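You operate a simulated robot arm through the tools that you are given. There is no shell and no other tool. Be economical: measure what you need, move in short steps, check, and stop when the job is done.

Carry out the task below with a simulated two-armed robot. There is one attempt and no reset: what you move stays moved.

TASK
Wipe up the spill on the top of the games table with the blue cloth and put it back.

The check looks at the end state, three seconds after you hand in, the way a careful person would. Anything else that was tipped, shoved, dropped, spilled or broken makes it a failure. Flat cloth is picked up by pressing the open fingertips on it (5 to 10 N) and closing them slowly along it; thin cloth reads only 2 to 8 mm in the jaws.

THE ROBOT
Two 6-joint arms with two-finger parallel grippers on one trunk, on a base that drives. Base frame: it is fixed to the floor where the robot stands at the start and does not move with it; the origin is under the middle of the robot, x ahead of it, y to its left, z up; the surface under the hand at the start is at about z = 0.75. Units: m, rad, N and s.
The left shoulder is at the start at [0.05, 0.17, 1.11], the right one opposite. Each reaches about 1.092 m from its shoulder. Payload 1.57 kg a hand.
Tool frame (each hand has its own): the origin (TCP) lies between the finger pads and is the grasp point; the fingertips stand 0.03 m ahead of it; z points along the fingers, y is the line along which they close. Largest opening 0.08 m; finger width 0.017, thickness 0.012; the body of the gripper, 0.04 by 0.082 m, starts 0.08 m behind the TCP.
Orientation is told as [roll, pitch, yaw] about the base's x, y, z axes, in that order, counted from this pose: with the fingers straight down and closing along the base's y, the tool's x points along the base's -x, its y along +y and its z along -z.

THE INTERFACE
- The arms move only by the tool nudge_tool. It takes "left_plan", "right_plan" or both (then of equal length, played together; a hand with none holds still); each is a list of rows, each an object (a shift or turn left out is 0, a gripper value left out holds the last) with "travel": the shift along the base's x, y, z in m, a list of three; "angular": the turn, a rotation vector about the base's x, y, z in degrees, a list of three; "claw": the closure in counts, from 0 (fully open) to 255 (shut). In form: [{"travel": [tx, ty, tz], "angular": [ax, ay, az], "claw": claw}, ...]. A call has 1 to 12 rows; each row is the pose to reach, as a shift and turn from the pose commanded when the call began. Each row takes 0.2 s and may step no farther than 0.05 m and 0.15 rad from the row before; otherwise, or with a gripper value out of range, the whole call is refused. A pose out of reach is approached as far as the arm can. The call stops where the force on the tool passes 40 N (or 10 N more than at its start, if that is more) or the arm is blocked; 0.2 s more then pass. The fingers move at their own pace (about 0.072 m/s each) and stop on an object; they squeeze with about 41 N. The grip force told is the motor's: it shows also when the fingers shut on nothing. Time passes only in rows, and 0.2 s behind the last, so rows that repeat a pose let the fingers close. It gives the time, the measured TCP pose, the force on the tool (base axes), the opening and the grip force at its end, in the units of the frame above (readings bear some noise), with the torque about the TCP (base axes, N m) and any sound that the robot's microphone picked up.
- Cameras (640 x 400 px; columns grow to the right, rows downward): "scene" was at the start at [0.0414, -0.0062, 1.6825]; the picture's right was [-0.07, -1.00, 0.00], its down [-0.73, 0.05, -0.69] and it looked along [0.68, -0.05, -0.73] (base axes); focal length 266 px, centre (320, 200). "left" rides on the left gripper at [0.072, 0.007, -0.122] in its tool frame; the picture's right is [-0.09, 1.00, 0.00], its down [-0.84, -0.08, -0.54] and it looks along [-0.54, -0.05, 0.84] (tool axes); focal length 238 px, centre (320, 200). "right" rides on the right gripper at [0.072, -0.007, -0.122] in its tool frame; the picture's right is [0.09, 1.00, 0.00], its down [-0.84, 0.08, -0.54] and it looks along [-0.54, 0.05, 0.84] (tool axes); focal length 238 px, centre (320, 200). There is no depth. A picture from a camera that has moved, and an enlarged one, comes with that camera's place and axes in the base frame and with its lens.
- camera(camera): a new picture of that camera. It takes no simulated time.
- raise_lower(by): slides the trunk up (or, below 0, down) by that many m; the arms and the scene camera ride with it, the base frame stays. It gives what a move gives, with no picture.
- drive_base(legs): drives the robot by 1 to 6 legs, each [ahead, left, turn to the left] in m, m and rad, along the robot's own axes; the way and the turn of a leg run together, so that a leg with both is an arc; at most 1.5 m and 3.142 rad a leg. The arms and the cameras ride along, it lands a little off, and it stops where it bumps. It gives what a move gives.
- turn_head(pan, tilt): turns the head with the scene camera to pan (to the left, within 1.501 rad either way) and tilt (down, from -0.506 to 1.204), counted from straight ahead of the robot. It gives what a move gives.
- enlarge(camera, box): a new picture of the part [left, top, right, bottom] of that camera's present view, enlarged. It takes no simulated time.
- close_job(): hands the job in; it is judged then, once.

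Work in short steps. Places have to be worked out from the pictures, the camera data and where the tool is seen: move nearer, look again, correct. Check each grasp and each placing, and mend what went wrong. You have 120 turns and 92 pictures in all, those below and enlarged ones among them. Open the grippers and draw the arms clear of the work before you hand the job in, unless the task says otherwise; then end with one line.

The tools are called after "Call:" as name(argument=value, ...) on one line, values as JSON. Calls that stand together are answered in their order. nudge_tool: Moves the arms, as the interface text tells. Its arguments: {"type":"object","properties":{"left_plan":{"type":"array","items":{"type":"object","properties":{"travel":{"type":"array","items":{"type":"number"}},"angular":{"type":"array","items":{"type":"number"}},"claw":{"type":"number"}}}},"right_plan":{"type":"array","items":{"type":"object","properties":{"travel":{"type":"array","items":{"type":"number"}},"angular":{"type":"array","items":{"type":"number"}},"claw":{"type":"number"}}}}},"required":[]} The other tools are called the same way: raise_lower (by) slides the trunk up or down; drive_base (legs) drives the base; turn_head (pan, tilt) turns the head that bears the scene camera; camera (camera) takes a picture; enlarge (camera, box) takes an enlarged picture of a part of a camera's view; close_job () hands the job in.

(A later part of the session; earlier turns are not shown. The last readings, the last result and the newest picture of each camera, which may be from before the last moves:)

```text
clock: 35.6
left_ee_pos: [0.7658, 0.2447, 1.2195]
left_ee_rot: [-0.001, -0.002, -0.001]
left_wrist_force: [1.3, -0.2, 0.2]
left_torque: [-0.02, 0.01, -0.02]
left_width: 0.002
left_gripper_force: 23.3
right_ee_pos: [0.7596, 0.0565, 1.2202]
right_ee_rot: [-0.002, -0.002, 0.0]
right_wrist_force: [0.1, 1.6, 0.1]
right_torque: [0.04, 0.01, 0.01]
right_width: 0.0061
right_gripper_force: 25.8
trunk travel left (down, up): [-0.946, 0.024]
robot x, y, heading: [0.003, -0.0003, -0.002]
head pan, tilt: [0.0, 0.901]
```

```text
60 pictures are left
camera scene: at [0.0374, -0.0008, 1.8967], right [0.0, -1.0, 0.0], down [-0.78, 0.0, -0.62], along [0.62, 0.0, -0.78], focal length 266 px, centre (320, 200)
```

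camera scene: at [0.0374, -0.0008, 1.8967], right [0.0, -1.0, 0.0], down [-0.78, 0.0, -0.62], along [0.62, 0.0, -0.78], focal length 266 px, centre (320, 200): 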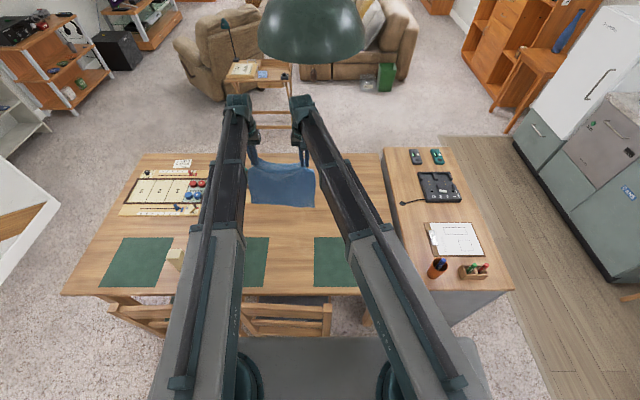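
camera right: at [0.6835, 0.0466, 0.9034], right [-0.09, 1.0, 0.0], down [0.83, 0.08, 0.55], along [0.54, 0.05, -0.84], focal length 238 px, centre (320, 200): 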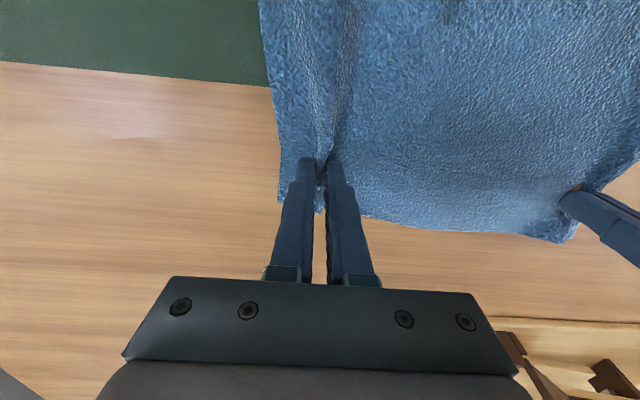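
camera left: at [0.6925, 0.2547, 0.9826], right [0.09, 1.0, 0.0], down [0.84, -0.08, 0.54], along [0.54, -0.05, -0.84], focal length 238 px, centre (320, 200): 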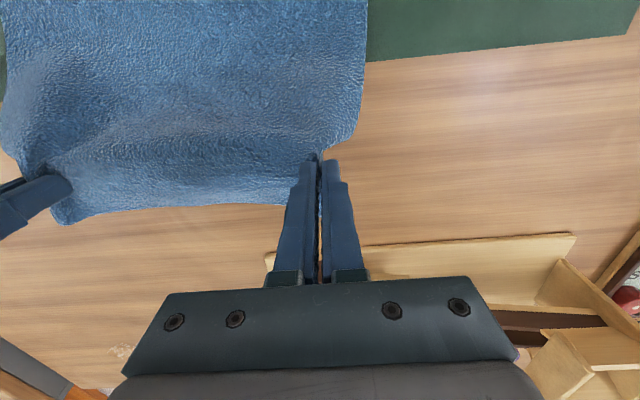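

Pendant lamp is at about (0.75,0.02, z≥1.58), above the booms; fine. The cloth hangs from both hands. I retract the hands 0.2 m, then back out 0.3 m and go right 1.5 m.

Call:
nudge_tool(right_plan=[{"travel": [-0.04, 0, 0]}, {"travel": [-0.08, 0, 0]}, {"travel": [-0.12, 0, 0]}, {"travel": [-0.16, 0, 0]}, {"travel": [-0.2, 0, 0]}], left_plan=[{"travel": [-0.04, 0, 0]}, {"travel": [-0.08, 0, 0]}, {"travel": [-0.12, 0, 0]}, {"travel": [-0.16, 0, 0]}, {"travel": [-0.2, 0, 0]}])

Call:
drive_base(legs=[[-0.3, 0, 0]])

Call:
drive_base(legs=[[0, -1.5, 0]])

Call:
camera(camera="scene")

```text
clock: 36.8
left_ee_pos: [0.5635, 0.2423, 1.2211]
left_ee_rot: [0.003, -0.001, 0.001]
left_wrist_force: [-0.5, 0.9, 0.0]
left_torque: [-0.02, -0.04, -0.02]
left_width: 0.0018
left_gripper_force: 23.3
right_ee_pos: [0.5566, 0.0562, 1.2219]
right_ee_rot: [-0.002, -0.006, 0.0]
right_wrist_force: [0.6, 0.0, 0.4]
right_torque: [-0.01, -0.03, 0.01]
right_width: 0.006
right_gripper_force: 25.9
trunk travel left (down, up): [-0.946, 0.024]
robot x, y, heading: [-0.0002, 0.0016, 0.004]
head pan, tilt: [0.0, 0.901]
```

```text
clock: 38.9
left_ee_pos: [0.2607, 0.2445, 1.2203]
left_ee_rot: [0.001, -0.001, 0.005]
left_wrist_force: [0.3, -0.8, -0.3]
left_torque: [0.02, -0.04, 0.01]
left_width: 0.0018
left_gripper_force: 23.5
right_ee_pos: [0.2549, 0.0579, 1.221]
right_ee_rot: [-0.002, -0.005, 0.004]
right_wrist_force: [0.0, -0.4, -0.5]
right_torque: [-0.01, 0.02, 0.0]
right_width: 0.006
right_gripper_force: 26.1
trunk travel left (down, up): [-0.946, 0.024]
robot x, y, heading: [-0.3046, -0.0015, 0.002]
head pan, tilt: [0.0, 0.901]
```

```text
clock: 46.3
left_ee_pos: [0.2527, -1.2716, 1.2205]
left_ee_rot: [0.001, -0.004, -0.028]
left_wrist_force: [0.5, 0.0, 0.0]
left_torque: [0.05, 0.01, 0.0]
left_width: 0.002
left_gripper_force: 23.5
right_ee_pos: [0.2401, -1.4589, 1.2211]
right_ee_rot: [-0.002, -0.005, -0.029]
right_wrist_force: [1.1, -0.2, -0.2]
right_torque: [-0.01, 0.0, 0.0]
right_width: 0.0062
right_gripper_force: 26.2
trunk travel left (down, up): [-0.946, 0.024]
robot x, y, heading: [-0.3196, -1.4992, -0.031]
head pan, tilt: [0.0, 0.901]
```

```text
59 pictures are left
camera scene: at [-0.2849, -1.5007, 1.8966], right [-0.03, -1.0, 0.0], down [-0.78, 0.02, -0.62], along [0.62, -0.02, -0.78], focal length 266 px, centre (320, 200)
```

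scene: 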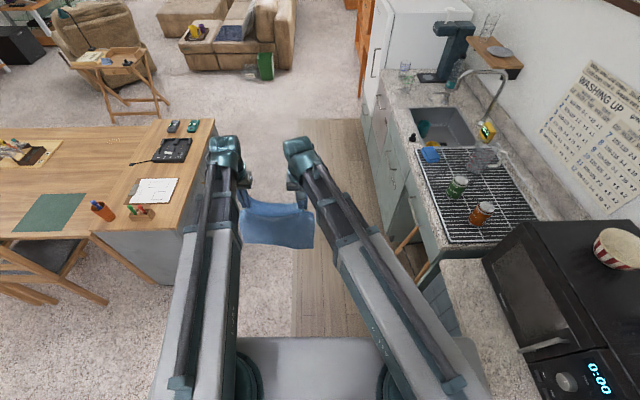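

The counter front is near y≈-1.96 and the side table edge at -0.83; I shift left 0.1 to centre, correct heading, and go ahead 1.2 m.

Call:
drive_base(legs=[[0, 0.1, 0.03], [1.2, 0, 0]])

Call:
camera(camera="scene")

```text
clock: 53.1
left_ee_pos: [1.4482, -1.1517, 1.2194]
left_ee_rot: [0.0, 0.0, 0.004]
left_wrist_force: [0.1, 0.0, -0.2]
left_torque: [-0.02, 0.02, 0.04]
left_width: 0.0019
left_gripper_force: 22.7
right_ee_pos: [1.4419, -1.3396, 1.2211]
right_ee_rot: [-0.003, -0.002, 0.003]
right_wrist_force: [-0.2, -0.6, 0.3]
right_torque: [0.0, 0.02, 0.05]
right_width: 0.0061
right_gripper_force: 26.4
trunk travel left (down, up): [-0.946, 0.024]
robot x, y, heading: [0.8827, -1.3963, 0.003]
head pan, tilt: [0.0, 0.901]
```

```text
58 pictures are left
camera scene: at [0.9198, -1.3983, 1.8966], right [0.0, -1.0, 0.0], down [-0.78, 0.0, -0.62], along [0.62, 0.0, -0.78], focal length 266 px, centre (320, 200)
```

scene: 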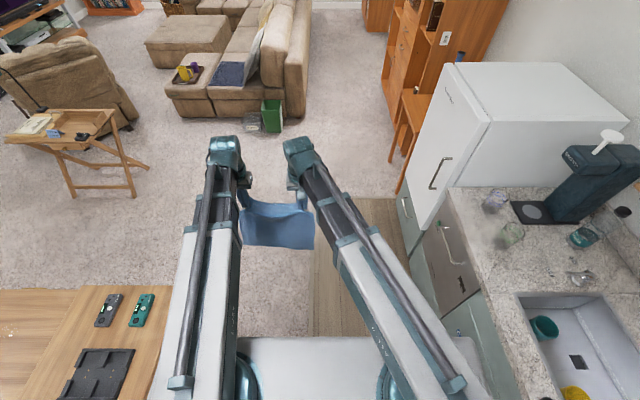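

The tray table's nearest corner is ≈(2.35,0.25). I go ahead 1.3 m, left 0.6 m, and turn around there, well clear.

Call:
drive_base(legs=[[1.3, 0, 0], [0, 0.55, 0]])

Call:
drive_base(legs=[[0, 0, 3.14]])

Call:
camera(camera="scene")

```text
clock: 62.4
left_ee_pos: [2.7413, -0.6198, 1.2196]
left_ee_rot: [-0.002, 0.0, -0.011]
left_wrist_force: [0.1, -0.1, -0.3]
left_torque: [-0.01, 0.01, -0.01]
left_width: 0.002
left_gripper_force: 23.1
right_ee_pos: [2.7308, -0.8064, 1.2204]
right_ee_rot: [-0.004, -0.004, -0.013]
right_wrist_force: [-0.1, 0.1, 0.2]
right_torque: [-0.01, 0.04, 0.0]
right_width: 0.0063
right_gripper_force: 25.6
trunk travel left (down, up): [-0.946, 0.024]
robot x, y, heading: [2.1747, -0.8575, -0.015]
head pan, tilt: [0.0, 0.901]
```

```text
clock: 64.2
left_ee_pos: [2.6752, -0.5038, 1.221]
left_ee_rot: [-0.003, -0.003, 0.196]
left_wrist_force: [-0.2, -0.2, -0.4]
left_torque: [0.0, -0.01, -0.01]
left_width: 0.0017
left_gripper_force: 23.6
right_ee_pos: [2.7046, -0.6892, 1.223]
right_ee_rot: [-0.004, -0.007, 0.198]
right_wrist_force: [-0.7, -0.2, 0.1]
right_torque: [0.01, -0.01, 0.02]
right_width: 0.0062
right_gripper_force: 25.8
trunk travel left (down, up): [-0.946, 0.024]
robot x, y, heading: [2.1727, -0.8553, 0.198]
head pan, tilt: [0.0, 0.901]
stopped in leg 1: the robot was blocked; the commanded pose is now the measured one
```

```text
57 pictures are left
camera scene: at [2.2028, -0.8469, 1.8984], right [0.18, -0.98, 0.0], down [-0.75, -0.14, -0.64], along [0.63, 0.12, -0.77], focal length 266 px, centre (320, 200)
```

scene: 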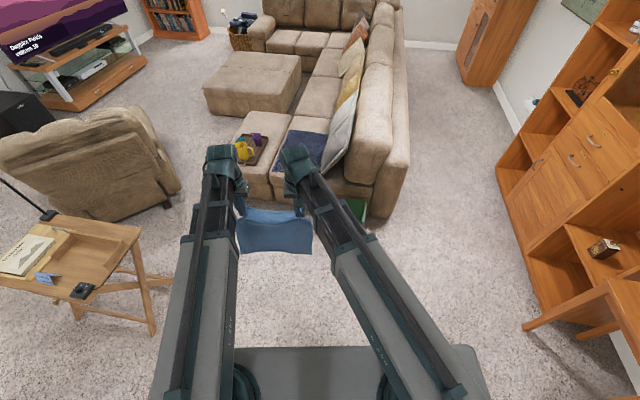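

The turn was blocked after 0.2 rad. I look left and right to find what is near the base.

Call:
turn_head(pan=1.5, tilt=0.9)

Call:
camera(camera="scene")

Call:
turn_head(pan=-1.5, tilt=0.9)

Call:
camera(camera="scene")

```text
clock: 65.8
left_ee_pos: [2.6674, -0.5672, 1.2363]
left_ee_rot: [0.002, -0.028, 0.143]
left_wrist_force: [-0.2, 0.4, -0.5]
left_torque: [-0.03, -0.02, -0.01]
left_width: 0.002
left_gripper_force: 23.9
right_ee_pos: [2.6879, -0.7536, 1.2371]
right_ee_rot: [-0.001, -0.032, 0.144]
right_wrist_force: [0.7, 1.2, -0.6]
right_torque: [0.02, 0.01, -0.01]
right_width: 0.0063
right_gripper_force: 25.6
trunk travel left (down, up): [-0.946, 0.024]
robot x, y, heading: [2.1726, -0.8787, 0.146]
head pan, tilt: [1.499, 0.901]
```

```text
56 pictures are left
camera scene: at [2.0816, -0.82, 1.9013], right [1.0, 0.0, 0.03], down [0.02, -0.72, -0.69], along [0.02, 0.69, -0.72], focal length 266 px, centre (320, 200)
```

scene: 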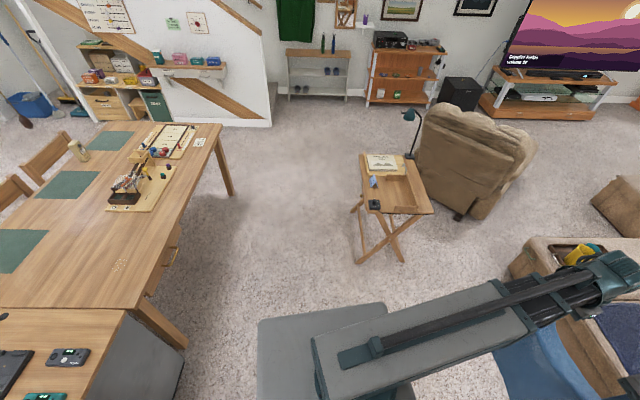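

```text
clock: 68.4
left_ee_pos: [2.6536, -0.4988, 1.2296]
left_ee_rot: [-0.009, -0.019, 0.198]
left_wrist_force: [0.8, 0.1, -0.3]
left_torque: [0.05, -0.01, -0.04]
left_width: 0.0022
left_gripper_force: 23.2
right_ee_pos: [2.6826, -0.6838, 1.2305]
right_ee_rot: [-0.013, -0.025, 0.198]
right_wrist_force: [0.1, 0.3, 0.5]
right_torque: [-0.04, 0.0, 0.02]
right_width: 0.0059
right_gripper_force: 25.9
trunk travel left (down, up): [-0.946, 0.024]
robot x, y, heading: [2.1707, -0.8558, 0.195]
head pan, tilt: [-1.499, 0.901]
```

```text
55 pictures are left
camera scene: at [2.1249, -0.931, 1.9127], right [-0.93, -0.37, -0.02], down [-0.23, 0.6, -0.77], along [0.3, -0.71, -0.64], focal length 266 px, centre (320, 200)
```

scene: 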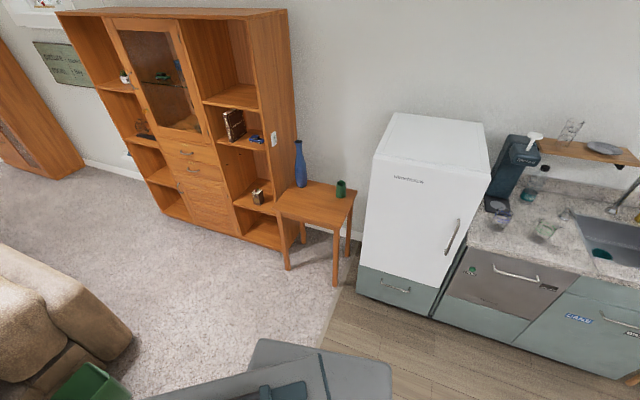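

Readings show the robot leaning slightly (pitch ≈ -0.02), so it may be touching something. I look straight ahead-down and re-read the state.

Call:
turn_head(pan=0.4, tilt=1.2)

Call:
camera(camera="scene")

Call:
camera(camera="left")

Call:
camera(camera="right")

```text
clock: 70.2
left_ee_pos: [2.6607, -0.5113, 1.2294]
left_ee_rot: [-0.001, -0.015, 0.199]
left_wrist_force: [-0.6, 0.1, 0.3]
left_torque: [0.02, -0.01, -0.01]
left_width: 0.002
left_gripper_force: 23.1
right_ee_pos: [2.6907, -0.6966, 1.2288]
right_ee_rot: [-0.001, -0.019, 0.197]
right_wrist_force: [-0.4, 0.0, -0.4]
right_torque: [-0.01, 0.0, 0.03]
right_width: 0.0061
right_gripper_force: 26.0
trunk travel left (down, up): [-0.946, 0.024]
robot x, y, heading: [2.1706, -0.8554, 0.198]
head pan, tilt: [0.4, 1.201]
```

```text
54 pictures are left
camera scene: at [2.1697, -0.8352, 1.8941], right [0.5, -0.87, 0.0], down [-0.69, -0.4, -0.6], along [0.52, 0.3, -0.8], focal length 266 px, centre (320, 200)
```

scene: 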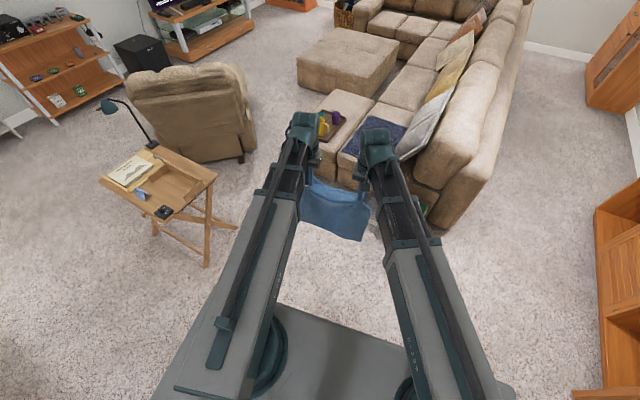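

```text
53 pictures are left
camera left: at [2.5872, -0.5187, 1.3505], right [-0.11, 0.99, 0.0], down [0.83, 0.09, 0.56], along [0.55, 0.06, -0.83], focal length 238 px, centre (320, 200)
```

left: 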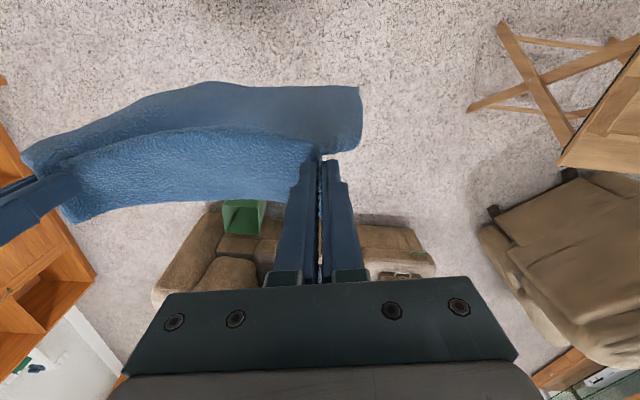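

```text
52 pictures are left
camera right: at [2.6178, -0.7156, 1.3501], right [-0.29, 0.96, 0.0], down [0.79, 0.24, 0.56], along [0.54, 0.16, -0.83], focal length 238 px, centre (320, 200)
```

right: 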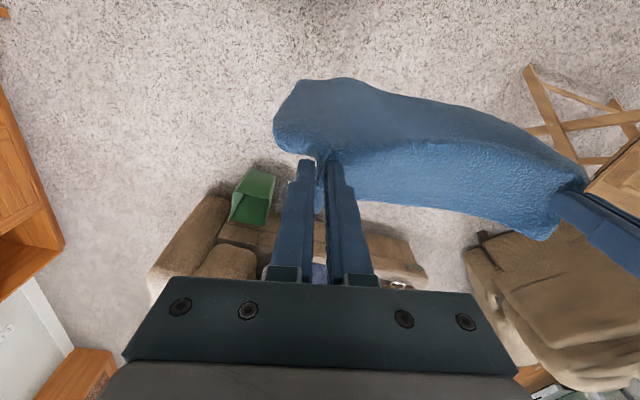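

Nothing in front; the contact must be the rear of the base against the tables' end. I drive ahead 0.3 m to free it (bin/sofa are beyond x≈3.4), then check the state.

Call:
drive_base(legs=[[0.3, 0, 0]])

Call:
turn_head(pan=1.5, tilt=0.9)

Call:
camera(camera="scene")

```text
clock: 72.3
left_ee_pos: [2.9662, -0.4463, 1.2259]
left_ee_rot: [-0.003, -0.011, 0.197]
left_wrist_force: [0.0, 0.1, 0.3]
left_torque: [0.01, 0.0, -0.02]
left_width: 0.0021
left_gripper_force: 23.3
right_ee_pos: [2.9954, -0.6327, 1.2251]
right_ee_rot: [-0.003, -0.014, 0.196]
right_wrist_force: [-0.9, -0.3, 0.4]
right_torque: [0.01, -0.03, 0.03]
right_width: 0.0063
right_gripper_force: 26.2
trunk travel left (down, up): [-0.946, 0.024]
robot x, y, heading: [2.4727, -0.7967, 0.198]
head pan, tilt: [0.4, 1.201]
```

```text
clock: 73.6
left_ee_pos: [2.9604, -0.4566, 1.2315]
left_ee_rot: [0.006, -0.018, 0.197]
left_wrist_force: [-0.5, -0.2, -0.3]
left_torque: [0.0, 0.03, -0.01]
left_width: 0.0018
left_gripper_force: 23.6
right_ee_pos: [2.9885, -0.6404, 1.229]
right_ee_rot: [0.004, -0.021, 0.196]
right_wrist_force: [0.0, -0.8, -0.8]
right_torque: [0.01, 0.03, 0.0]
right_width: 0.0058
right_gripper_force: 26.0
trunk travel left (down, up): [-0.946, 0.024]
robot x, y, heading: [2.4688, -0.7995, 0.199]
head pan, tilt: [1.499, 0.901]
```

```text
51 pictures are left
camera scene: at [2.3985, -0.7346, 1.9125], right [1.0, 0.05, 0.02], down [0.04, -0.63, -0.77], along [-0.03, 0.77, -0.63], focal length 266 px, centre (320, 200)
```

scene: 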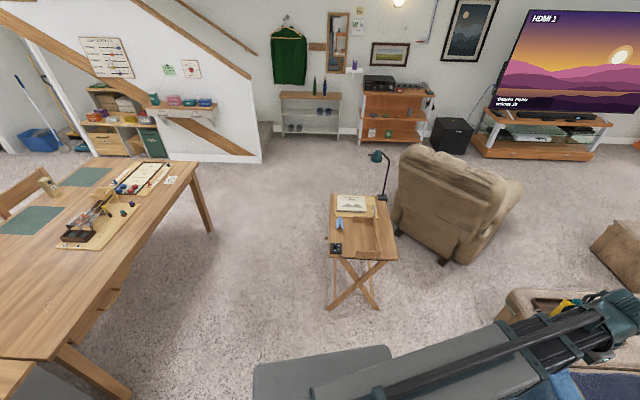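

Space is clear all around now. I lower the trunk a bit for stability and turn in smaller parts.

Call:
raise_lower(by=-0.2)

Call:
drive_base(legs=[[0, 0, 0.5]])

```text
clock: 75.8
left_ee_pos: [2.9783, -0.4478, 1.0204]
left_ee_rot: [0.003, 0.0, 0.199]
left_wrist_force: [0.3, 1.2, -1.3]
left_torque: [0.01, 0.04, -0.06]
left_width: 0.0019
left_gripper_force: 23.7
right_ee_pos: [3.0066, -0.6321, 1.0207]
right_ee_rot: [-0.001, -0.004, 0.196]
right_wrist_force: [0.2, 0.1, 0.0]
right_torque: [0.0, 0.0, 0.0]
right_width: 0.0066
right_gripper_force: 26.4
trunk travel left (down, up): [-0.746, 0.224]
robot x, y, heading: [2.4682, -0.8007, 0.199]
head pan, tilt: [1.499, 0.901]
```

```text
clock: 77.6
left_ee_pos: [2.7494, -0.2469, 1.0217]
left_ee_rot: [-0.001, 0.001, 0.695]
left_wrist_force: [0.7, 0.2, -0.1]
left_torque: [0.01, -0.01, -0.04]
left_width: 0.002
left_gripper_force: 23.9
right_ee_pos: [2.8623, -0.3949, 1.0209]
right_ee_rot: [-0.002, -0.004, 0.693]
right_wrist_force: [0.1, 0.3, -0.3]
right_torque: [-0.01, -0.03, 0.0]
right_width: 0.0062
right_gripper_force: 26.0
trunk travel left (down, up): [-0.746, 0.224]
robot x, y, heading: [2.4712, -0.7995, 0.694]
head pan, tilt: [1.499, 0.901]
```

Stable and level now. Continue turning to face the table.

Call:
drive_base(legs=[[0, 0, 0.8], [0, 0, 0.8], [0, 0, 0.84]])

Call:
turn_head(pan=0.0, tilt=0.9)

Call:
camera(camera="scene")

```text
clock: 84.4
left_ee_pos: [1.9047, -1.0425, 1.0195]
left_ee_rot: [0.002, -0.001, -3.137]
left_wrist_force: [-0.4, 0.1, -0.4]
left_torque: [0.02, -0.03, -0.03]
left_width: 0.002
left_gripper_force: 24.0
right_ee_pos: [1.9097, -0.8555, 1.0209]
right_ee_rot: [-0.002, -0.004, -3.136]
right_wrist_force: [-1.2, 0.6, -0.2]
right_torque: [0.0, -0.03, -0.02]
right_width: 0.0022
right_gripper_force: 23.6
trunk travel left (down, up): [-0.746, 0.224]
robot x, y, heading: [2.4703, -0.7955, -3.134]
head pan, tilt: [1.499, 0.901]
```

```text
clock: 86.0
left_ee_pos: [1.9046, -1.0423, 1.02]
left_ee_rot: [0.002, 0.0, -3.136]
left_wrist_force: [-0.7, 0.6, -0.1]
left_torque: [-0.02, 0.03, -0.03]
left_width: 0.002
left_gripper_force: 23.4
right_ee_pos: [1.9104, -0.8562, 1.021]
right_ee_rot: [-0.002, -0.004, -3.136]
right_wrist_force: [-0.7, 0.4, -0.1]
right_torque: [-0.03, 0.0, -0.03]
right_width: 0.0023
right_gripper_force: 23.7
trunk travel left (down, up): [-0.746, 0.224]
robot x, y, heading: [2.467, -0.7953, -3.139]
head pan, tilt: [0.0, 0.901]
```

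```text
50 pictures are left
camera scene: at [2.4356, -0.7976, 1.6966], right [-0.01, 1.0, 0.0], down [0.78, 0.01, -0.62], along [-0.62, 0.0, -0.78], focal length 266 px, centre (320, 200)
```

scene: 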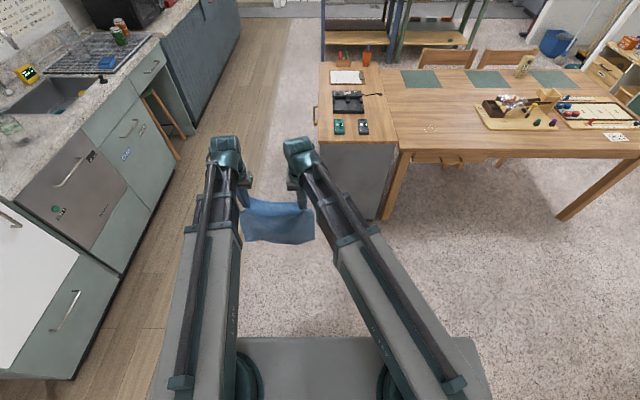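

Facing the table; spill seen at ≈(1.15,-0.16). The grip remains (both ~2 mm). I drive ahead 0.5 and to the robot's right 0.5, then raise 0.1 and swing the hands 0.29 toward +y to line up with the spill.

Call:
drive_base(legs=[[0.5, 0, 0], [0, -0.5, 0]])

Call:
raise_lower(by=0.12)

Call:
nudge_tool(right_plan=[{"travel": [0, 0.05, 0]}, {"travel": [0, 0.1, 0]}, {"travel": [0, 0.15, 0]}, {"travel": [0, 0.2, 0]}, {"travel": [0, 0.25, 0]}, {"travel": [0, 0.29, 0]}], left_plan=[{"travel": [0, 0.05, 0]}, {"travel": [0, 0.1, 0]}, {"travel": [0, 0.15, 0]}, {"travel": [0, 0.2, 0]}, {"travel": [0, 0.25, 0]}, {"travel": [0, 0.29, 0]}])

Call:
camera(camera="scene")

```text
clock: 91.5
left_ee_pos: [1.3966, -0.5534, 1.0218]
left_ee_rot: [0.001, 0.001, -3.14]
left_wrist_force: [0.2, 0.1, -0.7]
left_torque: [0.01, -0.02, -0.02]
left_width: 0.002
left_gripper_force: 23.5
right_ee_pos: [1.4035, -0.3666, 1.0215]
right_ee_rot: [-0.002, -0.004, -3.141]
right_wrist_force: [0.3, -0.2, -0.1]
right_torque: [-0.01, -0.01, -0.04]
right_width: 0.0023
right_gripper_force: 24.1
trunk travel left (down, up): [-0.746, 0.224]
robot x, y, heading: [1.9606, -0.3093, -3.133]
head pan, tilt: [0.0, 0.901]
```

```text
clock: 93.0
left_ee_pos: [1.3969, -0.5541, 1.14]
left_ee_rot: [0.002, -0.001, -3.14]
left_wrist_force: [0.3, 0.7, -0.8]
left_torque: [0.02, 0.0, -0.01]
left_width: 0.0019
left_gripper_force: 22.9
right_ee_pos: [1.4042, -0.3669, 1.1408]
right_ee_rot: [-0.003, -0.005, -3.14]
right_wrist_force: [0.3, 0.2, 0.1]
right_torque: [0.01, 0.0, -0.04]
right_width: 0.0022
right_gripper_force: 24.0
trunk travel left (down, up): [-0.866, 0.104]
robot x, y, heading: [1.9651, -0.3094, -3.136]
head pan, tilt: [0.0, 0.901]
```

```text
clock: 94.4
left_ee_pos: [1.394, -0.2625, 1.1398]
left_ee_rot: [0.001, -0.001, -3.139]
left_wrist_force: [-0.5, 0.5, 0.2]
left_torque: [-0.03, 0.03, 0.0]
left_width: 0.0019
left_gripper_force: 23.8
left hand out of reach, approached as far as the arm can: row 2, 3, 4, 5
right_ee_pos: [1.4025, -0.0736, 1.1408]
right_ee_rot: [0.0, -0.004, -3.14]
right_wrist_force: [0.9, -0.5, 0.3]
right_torque: [0.03, 0.0, -0.04]
right_width: 0.0023
right_gripper_force: 24.2
trunk travel left (down, up): [-0.866, 0.104]
robot x, y, heading: [1.963, -0.3091, -3.137]
head pan, tilt: [0.0, 0.901]
```

```text
49 pictures are left
camera scene: at [1.9286, -0.309, 1.8166], right [0.0, 1.0, 0.0], down [0.78, 0.0, -0.62], along [-0.62, 0.0, -0.78], focal length 266 px, centre (320, 200)
```

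scene: 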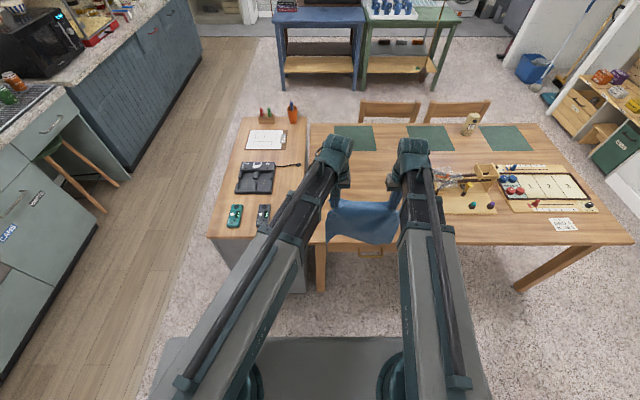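

Hands are aligned with the spill in y (−0.26 and −0.07). I creep ahead 0.1 m, then begin laying: lower until the hem nearly touches at x≈1.29.

Call:
drive_base(legs=[[0.1, 0, 0]])

Call:
raise_lower(by=-0.1)

Call:
camera(camera="left")

Call:
camera(camera="scene")

```text
clock: 95.5
left_ee_pos: [1.2929, -0.2638, 1.1407]
left_ee_rot: [0.002, 0.001, -3.142]
left_wrist_force: [-0.3, 0.4, -0.9]
left_torque: [0.01, 0.0, -0.01]
left_width: 0.0017
left_gripper_force: 23.4
right_ee_pos: [1.3028, -0.0744, 1.1403]
right_ee_rot: [-0.001, -0.001, -3.141]
right_wrist_force: [-0.8, -0.6, -0.1]
right_torque: [0.0, -0.02, -0.02]
right_width: 0.0022
right_gripper_force: 23.3
trunk travel left (down, up): [-0.866, 0.104]
robot x, y, heading: [1.8633, -0.3099, -3.14]
head pan, tilt: [0.0, 0.901]
```

```text
clock: 96.9
left_ee_pos: [1.295, -0.2646, 1.0411]
left_ee_rot: [0.003, -0.001, -3.14]
left_wrist_force: [0.2, 0.0, -0.1]
left_torque: [0.02, 0.0, -0.04]
left_width: 0.0022
left_gripper_force: 23.9
right_ee_pos: [1.3047, -0.0754, 1.0406]
right_ee_rot: [-0.003, -0.003, -3.141]
right_wrist_force: [0.0, -0.4, -0.1]
right_torque: [-0.04, 0.0, -0.04]
right_width: 0.0026
right_gripper_force: 24.2
trunk travel left (down, up): [-0.766, 0.204]
robot x, y, heading: [1.861, -0.3064, -3.142]
head pan, tilt: [0.0, 0.901]
```

```text
48 pictures are left
camera left: at [1.3662, -0.2704, 1.1629], right [-0.09, -1.0, 0.0], down [-0.84, 0.08, 0.54], along [-0.54, 0.05, -0.84], focal length 238 px, centre (320, 200)
```

left: 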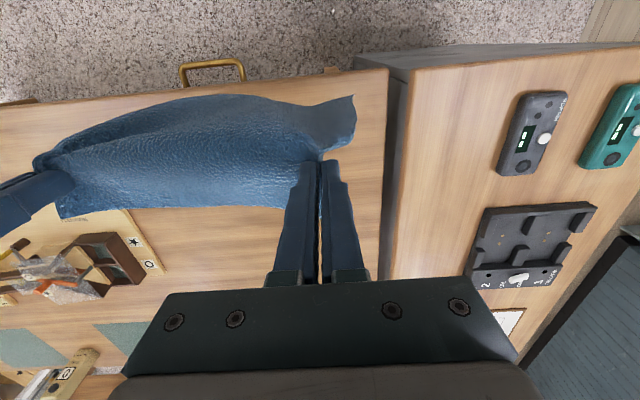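

```text
47 pictures are left
camera scene: at [1.8291, -0.3105, 1.7167], right [0.0, 1.0, 0.0], down [0.78, 0.0, -0.62], along [-0.62, 0.0, -0.78], focal length 266 px, centre (320, 200)
```

scene: 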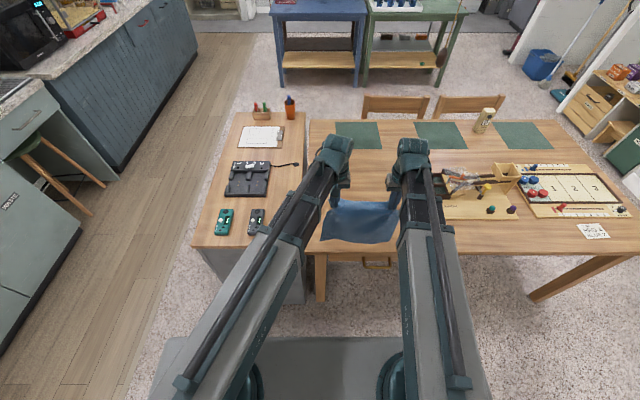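

Hem hangs just above the table near its far edge. I lay the cloth down going −x over the spill in alternating small moves.

Call:
nudge_tool(right_plan=[{"travel": [-0.04, 0, 0]}, {"travel": [-0.08, 0, 0]}], left_plan=[{"travel": [-0.04, 0, 0]}, {"travel": [-0.08, 0, 0]}])

Call:
raise_lower(by=-0.05)

Call:
nudge_tool(right_plan=[{"travel": [-0.04, 0, 0]}, {"travel": [-0.08, 0, 0]}], left_plan=[{"travel": [-0.04, 0, 0]}, {"travel": [-0.08, 0, 0]}])

Call:
raise_lower(by=-0.07)

Call:
nudge_tool(right_plan=[{"travel": [-0.03, 0, 0]}, {"travel": [-0.06, 0, 0]}], left_plan=[{"travel": [-0.03, 0, 0]}, {"travel": [-0.06, 0, 0]}])

Call:
raise_lower(by=-0.08)

Call:
camera(camera="scene")

Call:
camera(camera="left")

```text
clock: 97.5
left_ee_pos: [1.2123, -0.2658, 1.0404]
left_ee_rot: [0.001, 0.0, -3.139]
left_wrist_force: [0.9, 2.2, -0.2]
left_torque: [0.07, -0.02, 0.0]
left_width: 0.0019
left_gripper_force: 23.6
right_ee_pos: [1.2243, -0.0731, 1.0398]
right_ee_rot: [0.0, -0.004, -3.138]
right_wrist_force: [-0.4, -2.3, -0.4]
right_torque: [-0.14, 0.01, -0.04]
right_width: 0.0022
right_gripper_force: 23.9
trunk travel left (down, up): [-0.766, 0.204]
robot x, y, heading: [1.864, -0.3115, -3.143]
head pan, tilt: [0.0, 0.901]
```

```text
clock: 98.4
left_ee_pos: [1.2141, -0.2667, 0.9911]
left_ee_rot: [0.001, 0.0, -3.141]
left_wrist_force: [0.4, 3.4, -0.1]
left_torque: [0.11, 0.0, -0.01]
left_width: 0.0017
left_gripper_force: 23.6
right_ee_pos: [1.2246, -0.0744, 0.9902]
right_ee_rot: [0.0, -0.003, -3.14]
right_wrist_force: [-0.4, -3.7, 0.4]
right_torque: [-0.1, 0.01, -0.07]
right_width: 0.0025
right_gripper_force: 23.4
trunk travel left (down, up): [-0.716, 0.254]
robot x, y, heading: [1.8591, -0.3066, -3.142]
head pan, tilt: [0.0, 0.901]
```

```text
clock: 99.0
left_ee_pos: [1.1326, -0.2697, 0.9903]
left_ee_rot: [0.002, 0.0, -3.139]
left_wrist_force: [0.4, 3.5, 0.0]
left_torque: [0.09, -0.04, -0.03]
left_width: 0.0018
left_gripper_force: 23.5
right_ee_pos: [1.1447, -0.0765, 0.9904]
right_ee_rot: [-0.001, -0.004, -3.139]
right_wrist_force: [-1.2, -4.2, -1.1]
right_torque: [-0.15, 0.0, -0.05]
right_width: 0.0024
right_gripper_force: 23.9
trunk travel left (down, up): [-0.716, 0.254]
robot x, y, heading: [1.8633, -0.3071, -3.138]
head pan, tilt: [0.0, 0.901]
```

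```text
clock: 100.1
left_ee_pos: [1.1332, -0.2697, 0.9212]
left_ee_rot: [0.002, 0.0, -3.139]
left_wrist_force: [-0.2, 3.6, 0.0]
left_torque: [0.12, -0.03, -0.06]
left_width: 0.0018
left_gripper_force: 23.5
right_ee_pos: [1.1452, -0.0774, 0.9212]
right_ee_rot: [-0.002, -0.004, -3.14]
right_wrist_force: [-0.4, -3.6, 0.1]
right_torque: [-0.1, 0.0, -0.08]
right_width: 0.0024
right_gripper_force: 23.9
trunk travel left (down, up): [-0.646, 0.324]
robot x, y, heading: [1.8591, -0.3055, -3.142]
head pan, tilt: [0.0, 0.901]
```

```text
clock: 100.7
left_ee_pos: [1.0726, -0.27, 0.9194]
left_ee_rot: [0.001, 0.001, -3.14]
left_wrist_force: [-0.3, 1.9, 0.2]
left_torque: [0.08, -0.02, -0.04]
left_width: 0.0019
left_gripper_force: 23.1
right_ee_pos: [1.0857, -0.0773, 0.9203]
right_ee_rot: [-0.001, -0.003, -3.142]
right_wrist_force: [0.2, -3.7, -0.4]
right_torque: [-0.09, 0.01, -0.04]
right_width: 0.0023
right_gripper_force: 23.4
trunk travel left (down, up): [-0.646, 0.324]
robot x, y, heading: [1.8658, -0.3061, -3.139]
head pan, tilt: [0.0, 0.901]
```

```text
clock: 101.8
left_ee_pos: [1.0742, -0.2701, 0.8407]
left_ee_rot: [0.001, 0.001, -3.141]
left_wrist_force: [0.5, 2.9, 0.5]
left_torque: [0.06, 0.04, -0.04]
left_width: 0.0023
left_gripper_force: 24.1
right_ee_pos: [1.0861, -0.0774, 0.8413]
right_ee_rot: [-0.002, -0.002, -3.141]
right_wrist_force: [0.5, -2.5, -0.2]
right_torque: [-0.09, 0.02, -0.09]
right_width: 0.0025
right_gripper_force: 23.6
trunk travel left (down, up): [-0.566, 0.404]
robot x, y, heading: [1.86, -0.3078, -3.141]
head pan, tilt: [0.0, 0.901]
```

```text
46 pictures are left
camera scene: at [1.8291, -0.3105, 1.5167], right [0.0, 1.0, 0.0], down [0.78, 0.0, -0.62], along [-0.62, 0.0, -0.78], focal length 266 px, centre (320, 200)
```

scene: 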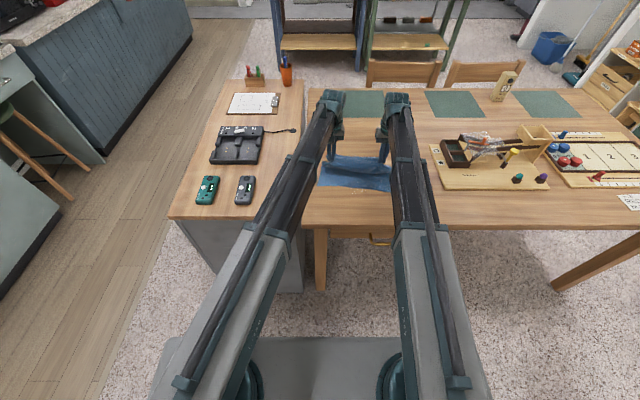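

```text
45 pictures are left
camera left: at [1.1451, -0.2759, 0.9629], right [-0.09, -1.0, 0.0], down [-0.84, 0.08, 0.54], along [-0.54, 0.05, -0.84], focal length 238 px, centre (320, 200)
```

left: 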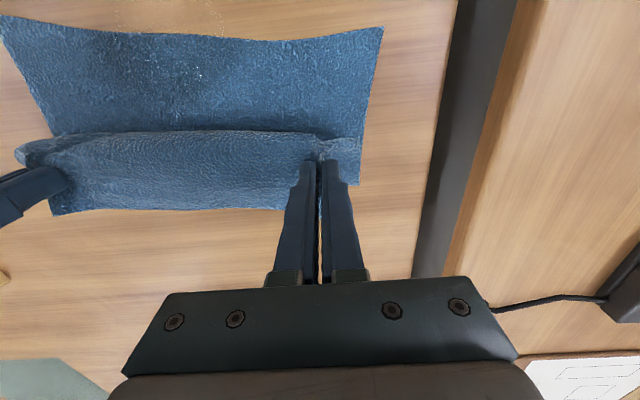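

The cloth lies partly over the spill, some of it (x≈1.17–1.19) still beyond the hem. I raise, bring the hands back out to x≈1.25, lower to light contact and then drag the whole cloth −x over the spill.

Call:
raise_lower(by=0.16)

Call:
nudge_tool(right_plan=[{"travel": [0.04, 0, 0]}, {"travel": [0.08, 0, 0]}, {"travel": [0.12, 0, 0]}, {"travel": [0.16, 0, 0]}, {"travel": [0.19, 0, 0]}], left_plan=[{"travel": [0.04, 0, 0]}, {"travel": [0.08, 0, 0]}, {"travel": [0.12, 0, 0]}, {"travel": [0.16, 0, 0]}, {"travel": [0.19, 0, 0]}])

Call:
raise_lower(by=-0.21)

Call:
camera(camera="left")

Call:
camera(camera="right")

```text
clock: 103.7
left_ee_pos: [1.0742, -0.27, 1.0002]
left_ee_rot: [0.002, 0.001, -3.138]
left_wrist_force: [0.4, 2.1, -0.2]
left_torque: [0.08, -0.01, -0.03]
left_width: 0.0019
left_gripper_force: 23.9
right_ee_pos: [1.086, -0.0778, 0.9997]
right_ee_rot: [-0.001, -0.002, -3.139]
right_wrist_force: [0.1, -2.1, -0.4]
right_torque: [-0.05, 0.02, -0.06]
right_width: 0.0025
right_gripper_force: 23.6
trunk travel left (down, up): [-0.726, 0.244]
robot x, y, heading: [1.863, -0.3097, -3.141]
head pan, tilt: [0.0, 0.901]
```

```text
clock: 104.9
left_ee_pos: [1.2659, -0.2701, 1.0011]
left_ee_rot: [0.002, -0.001, -3.14]
left_wrist_force: [0.1, 1.9, -0.4]
left_torque: [0.02, 0.0, -0.02]
left_width: 0.0018
left_gripper_force: 23.5
right_ee_pos: [1.2768, -0.0778, 1.0002]
right_ee_rot: [-0.002, -0.005, -3.141]
right_wrist_force: [-0.7, -2.7, 0.6]
right_torque: [-0.13, 0.02, -0.03]
right_width: 0.0025
right_gripper_force: 23.3
trunk travel left (down, up): [-0.726, 0.244]
robot x, y, heading: [1.8614, -0.3087, -3.139]
head pan, tilt: [0.0, 0.901]
```

```text
clock: 107.1
left_ee_pos: [1.2648, -0.269, 0.7902]
left_ee_rot: [0.001, 0.0, -3.14]
left_wrist_force: [0.4, 2.6, 0.7]
left_torque: [0.05, 0.01, -0.08]
left_width: 0.002
left_gripper_force: 24.1
right_ee_pos: [1.2751, -0.0786, 0.7902]
right_ee_rot: [-0.001, -0.003, -3.138]
right_wrist_force: [-0.4, -2.7, 1.1]
right_torque: [-0.03, -0.03, -0.05]
right_width: 0.002
right_gripper_force: 24.0
trunk travel left (down, up): [-0.516, 0.454]
robot x, y, heading: [1.8632, -0.3075, -3.138]
head pan, tilt: [0.0, 0.901]
```

```text
44 pictures are left
camera left: at [1.3359, -0.2757, 0.9129], right [-0.09, -1.0, 0.0], down [-0.84, 0.08, 0.54], along [-0.54, 0.05, -0.84], focal length 238 px, centre (320, 200)
```

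left: 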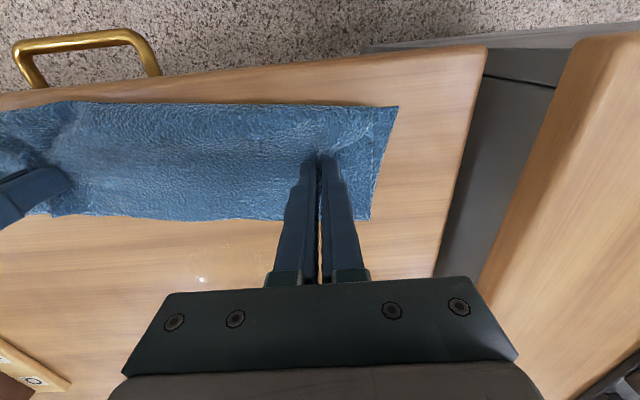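

```text
43 pictures are left
camera right: at [1.3465, -0.0709, 0.9128], right [0.09, -1.0, 0.0], down [-0.83, -0.08, 0.55], along [-0.54, -0.05, -0.84], focal length 238 px, centre (320, 200)
```

right: 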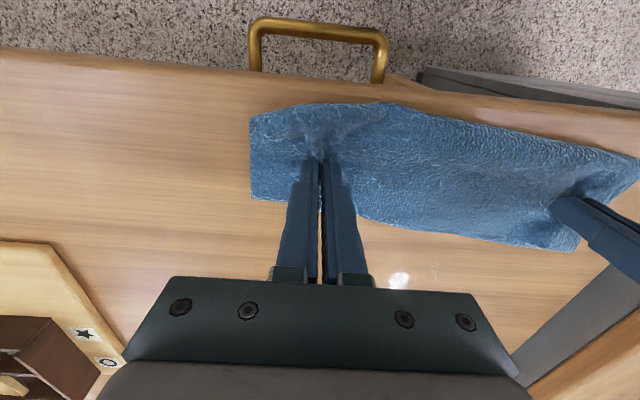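

The cloth is folded under the hands just short of the spill, which is visible ahead (x≈1.15). I lower to light contact and drag −x.

Call:
raise_lower(by=-0.006)

Call:
nudge_tool(right_plan=[{"travel": [-0.02, 0, 0]}, {"travel": [-0.04, 0, 0]}, {"travel": [-0.06, 0, 0]}, {"travel": [-0.08, 0, 0]}, {"travel": [-0.1, 0, 0]}, {"travel": [-0.12, 0, 0]}, {"travel": [-0.14, 0, 0]}, {"travel": [-0.16, 0, 0]}, {"travel": [-0.18, 0, 0]}, {"travel": [-0.2, 0, 0]}], left_plan=[{"travel": [-0.02, 0, 0]}, {"travel": [-0.04, 0, 0]}, {"travel": [-0.06, 0, 0]}, {"travel": [-0.08, 0, 0]}, {"travel": [-0.1, 0, 0]}, {"travel": [-0.12, 0, 0]}, {"travel": [-0.14, 0, 0]}, {"travel": [-0.16, 0, 0]}, {"travel": [-0.18, 0, 0]}, {"travel": [-0.2, 0, 0]}])

Call:
camera(camera="left")

```text
clock: 107.7
left_ee_pos: [1.2653, -0.2693, 0.7857]
left_ee_rot: [0.001, -0.001, -3.141]
left_wrist_force: [0.6, 1.6, 0.0]
left_torque: [0.07, -0.01, -0.03]
left_width: 0.0021
left_gripper_force: 24.0
right_ee_pos: [1.2769, -0.0785, 0.7842]
right_ee_rot: [-0.002, -0.004, -3.141]
right_wrist_force: [0.8, -1.1, 5.3]
right_torque: [-0.05, -0.02, -0.01]
right_width: 0.0021
right_gripper_force: 23.6
trunk travel left (down, up): [-0.51, 0.46]
robot x, y, heading: [1.8674, -0.3078, -3.137]
head pan, tilt: [0.0, 0.901]
```

```text
clock: 109.9
left_ee_pos: [1.0635, -0.268, 0.7854]
left_ee_rot: [0.003, -0.001, -3.141]
left_wrist_force: [1.0, 0.7, -0.2]
left_torque: [0.1, 0.0, -0.06]
left_width: 0.0019
left_gripper_force: 23.4
right_ee_pos: [1.0761, -0.0783, 0.7859]
right_ee_rot: [-0.001, -0.006, -3.141]
right_wrist_force: [0.2, -2.6, 3.2]
right_torque: [-0.06, 0.01, -0.05]
right_width: 0.0023
right_gripper_force: 23.5
trunk travel left (down, up): [-0.51, 0.46]
robot x, y, heading: [1.863, -0.3114, -3.143]
head pan, tilt: [0.0, 0.901]
```

```text
42 pictures are left
camera left: at [1.1349, -0.2755, 0.9072], right [-0.09, -1.0, 0.0], down [-0.84, 0.08, 0.54], along [-0.54, 0.05, -0.84], focal length 238 px, centre (320, 200)
```

left: 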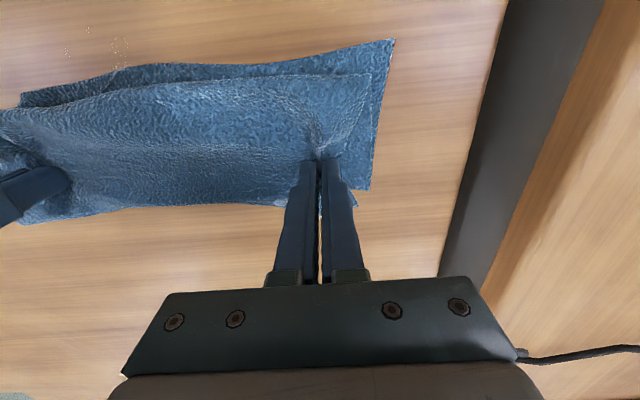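

Some traces remain at the top left; I enlarge.

Call:
enlarge(camera="left", box=[0, 0, 240, 150])

```text
2.67 times, centred on (120, 75) of left
camera zoom: at [1.1349, -0.2755, 0.9072], right [-0.09, -1.0, 0.0], down [-0.84, 0.08, 0.54], along [-0.54, 0.05, -0.84], focal length 636 px, centre (853, 533)
```

zoom: 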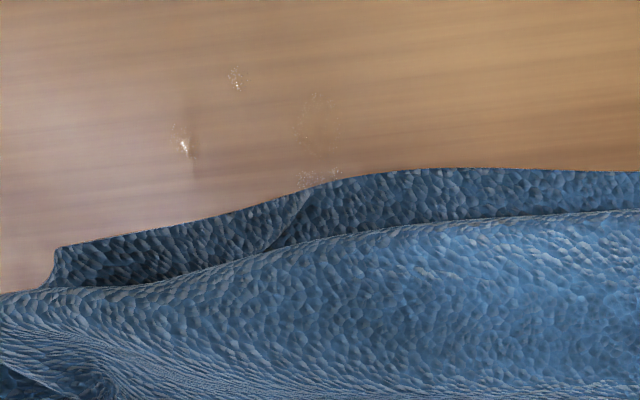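

Only small residues remain around (1.14–1.155, −0.135…−0.16), between the hands. I push back over it, shift 6 cm toward −y so the right hand's pressed fold passes over the residue, and drag again.

Call:
nudge_tool(right_plan=[{"travel": [0.03, 0, 0]}, {"travel": [0.06, 0, 0]}, {"travel": [0.09, 0, 0]}, {"travel": [0.12, 0, 0]}, {"travel": [0.15, 0, 0]}, {"travel": [0.16, -0.03, 0]}, {"travel": [0.16, -0.063, 0]}], left_plan=[{"travel": [0.03, 0, 0]}, {"travel": [0.06, 0, 0]}, {"travel": [0.09, 0, 0]}, {"travel": [0.12, 0, 0]}, {"travel": [0.15, 0, 0]}, {"travel": [0.16, -0.03, 0]}, {"travel": [0.16, -0.063, 0]}])

Call:
nudge_tool(right_plan=[{"travel": [-0.02, 0, 0]}, {"travel": [-0.04, 0, 0]}, {"travel": [-0.06, 0, 0]}, {"travel": [-0.08, 0, 0]}, {"travel": [-0.1, 0, 0]}, {"travel": [-0.12, 0, 0]}, {"travel": [-0.14, 0, 0]}, {"travel": [-0.16, 0, 0]}, {"travel": [-0.18, 0, 0]}], left_plan=[{"travel": [-0.02, 0, 0]}, {"travel": [-0.04, 0, 0]}, {"travel": [-0.06, 0, 0]}, {"travel": [-0.08, 0, 0]}, {"travel": [-0.1, 0, 0]}, {"travel": [-0.12, 0, 0]}, {"travel": [-0.14, 0, 0]}, {"travel": [-0.16, 0, 0]}, {"travel": [-0.18, 0, 0]}])

Call:
camera(camera="right")

Call:
enlarge(camera="right", box=[160, 0, 480, 200])

```text
clock: 111.5
left_ee_pos: [1.2226, -0.3327, 0.7856]
left_ee_rot: [0.002, -0.002, -3.141]
left_wrist_force: [1.0, 2.8, 1.6]
left_torque: [0.07, -0.01, -0.03]
left_width: 0.0022
left_gripper_force: 23.8
right_ee_pos: [1.2371, -0.1401, 0.7857]
right_ee_rot: [-0.003, -0.004, -3.141]
right_wrist_force: [0.1, -1.4, 3.8]
right_torque: [-0.07, 0.04, 0.0]
right_width: 0.0024
right_gripper_force: 23.5
trunk travel left (down, up): [-0.51, 0.46]
robot x, y, heading: [1.8646, -0.3078, -3.139]
head pan, tilt: [0.0, 0.901]
```

```text
clock: 113.5
left_ee_pos: [1.0453, -0.3327, 0.7847]
left_ee_rot: [0.002, -0.002, -3.139]
left_wrist_force: [-0.6, 3.3, -0.2]
left_torque: [0.06, 0.0, -0.03]
left_width: 0.0017
left_gripper_force: 23.9
right_ee_pos: [1.0543, -0.1406, 0.7838]
right_ee_rot: [0.001, -0.004, -3.141]
right_wrist_force: [0.5, -2.8, 2.2]
right_torque: [-0.09, 0.03, -0.01]
right_width: 0.0025
right_gripper_force: 24.3
trunk travel left (down, up): [-0.51, 0.46]
robot x, y, heading: [1.8607, -0.3069, -3.14]
head pan, tilt: [0.0, 0.901]
```

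```text
40 pictures are left
camera right: at [1.1256, -0.1331, 0.9071], right [0.09, -1.0, 0.0], down [-0.83, -0.08, 0.55], along [-0.54, -0.05, -0.84], focal length 238 px, centre (320, 200)
```

right: 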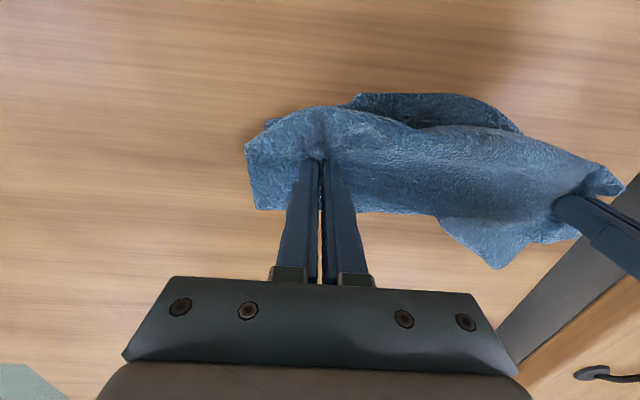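

```text
2.00 times, centred on (320, 100) of right
camera zoom: at [1.1256, -0.1331, 0.9071], right [0.09, -1.0, 0.0], down [-0.83, -0.08, 0.55], along [-0.54, -0.05, -0.84], focal length 477 px, centre (320, 400)
```

zoom: 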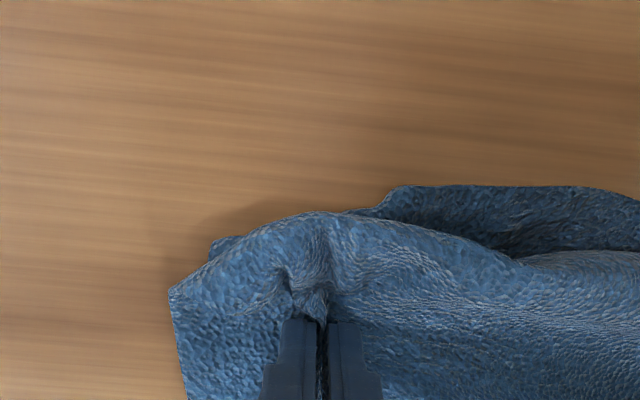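

No residue visible. I lift the cloth clear and inspect the table.

Call:
raise_lower(by=0.34)

Call:
enlarge(camera="right", box=[120, 0, 520, 250])

Call:
enlarge(camera="scene", box=[290, 130, 450, 250])

```text
clock: 116.8
left_ee_pos: [1.0445, -0.3317, 1.1251]
left_ee_rot: [0.001, 0.0, -3.141]
left_wrist_force: [-0.8, 2.3, -1.0]
left_torque: [0.09, 0.0, -0.03]
left_width: 0.002
left_gripper_force: 24.2
right_ee_pos: [1.0548, -0.1398, 1.1244]
right_ee_rot: [-0.001, -0.004, -3.14]
right_wrist_force: [0.0, -2.4, -0.5]
right_torque: [-0.08, 0.01, -0.02]
right_width: 0.0026
right_gripper_force: 23.7
trunk travel left (down, up): [-0.85, 0.12]
robot x, y, heading: [1.8635, -0.309, -3.145]
head pan, tilt: [0.0, 0.901]
```

```text
1.60 times, centred on (320, 125) of right
camera zoom: at [1.1255, -0.1331, 1.2465], right [0.09, -1.0, 0.0], down [-0.83, -0.08, 0.55], along [-0.54, -0.05, -0.84], focal length 381 px, centre (320, 320)
```

zoom: 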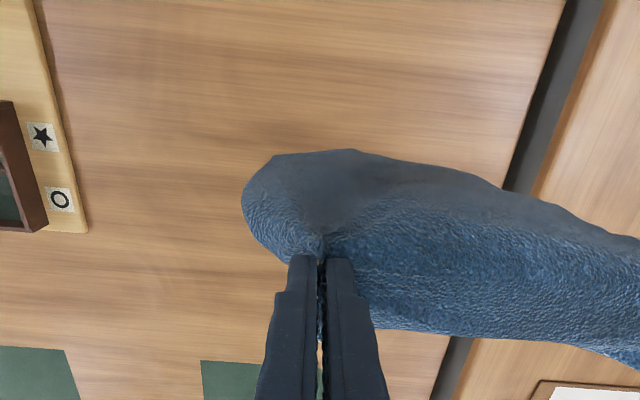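

```text
3.33 times, centred on (370, 190) of scene
camera zoom: at [1.8287, -0.3104, 1.8006], right [0.0, 1.0, 0.0], down [0.78, 0.0, -0.62], along [-0.62, 0.0, -0.78], focal length 887 px, centre (153, 233)
```

zoom: 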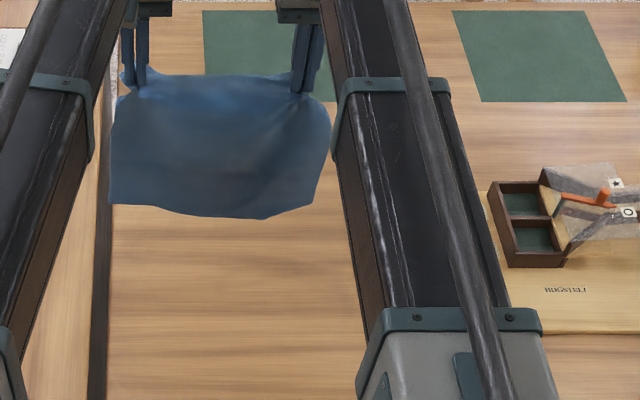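

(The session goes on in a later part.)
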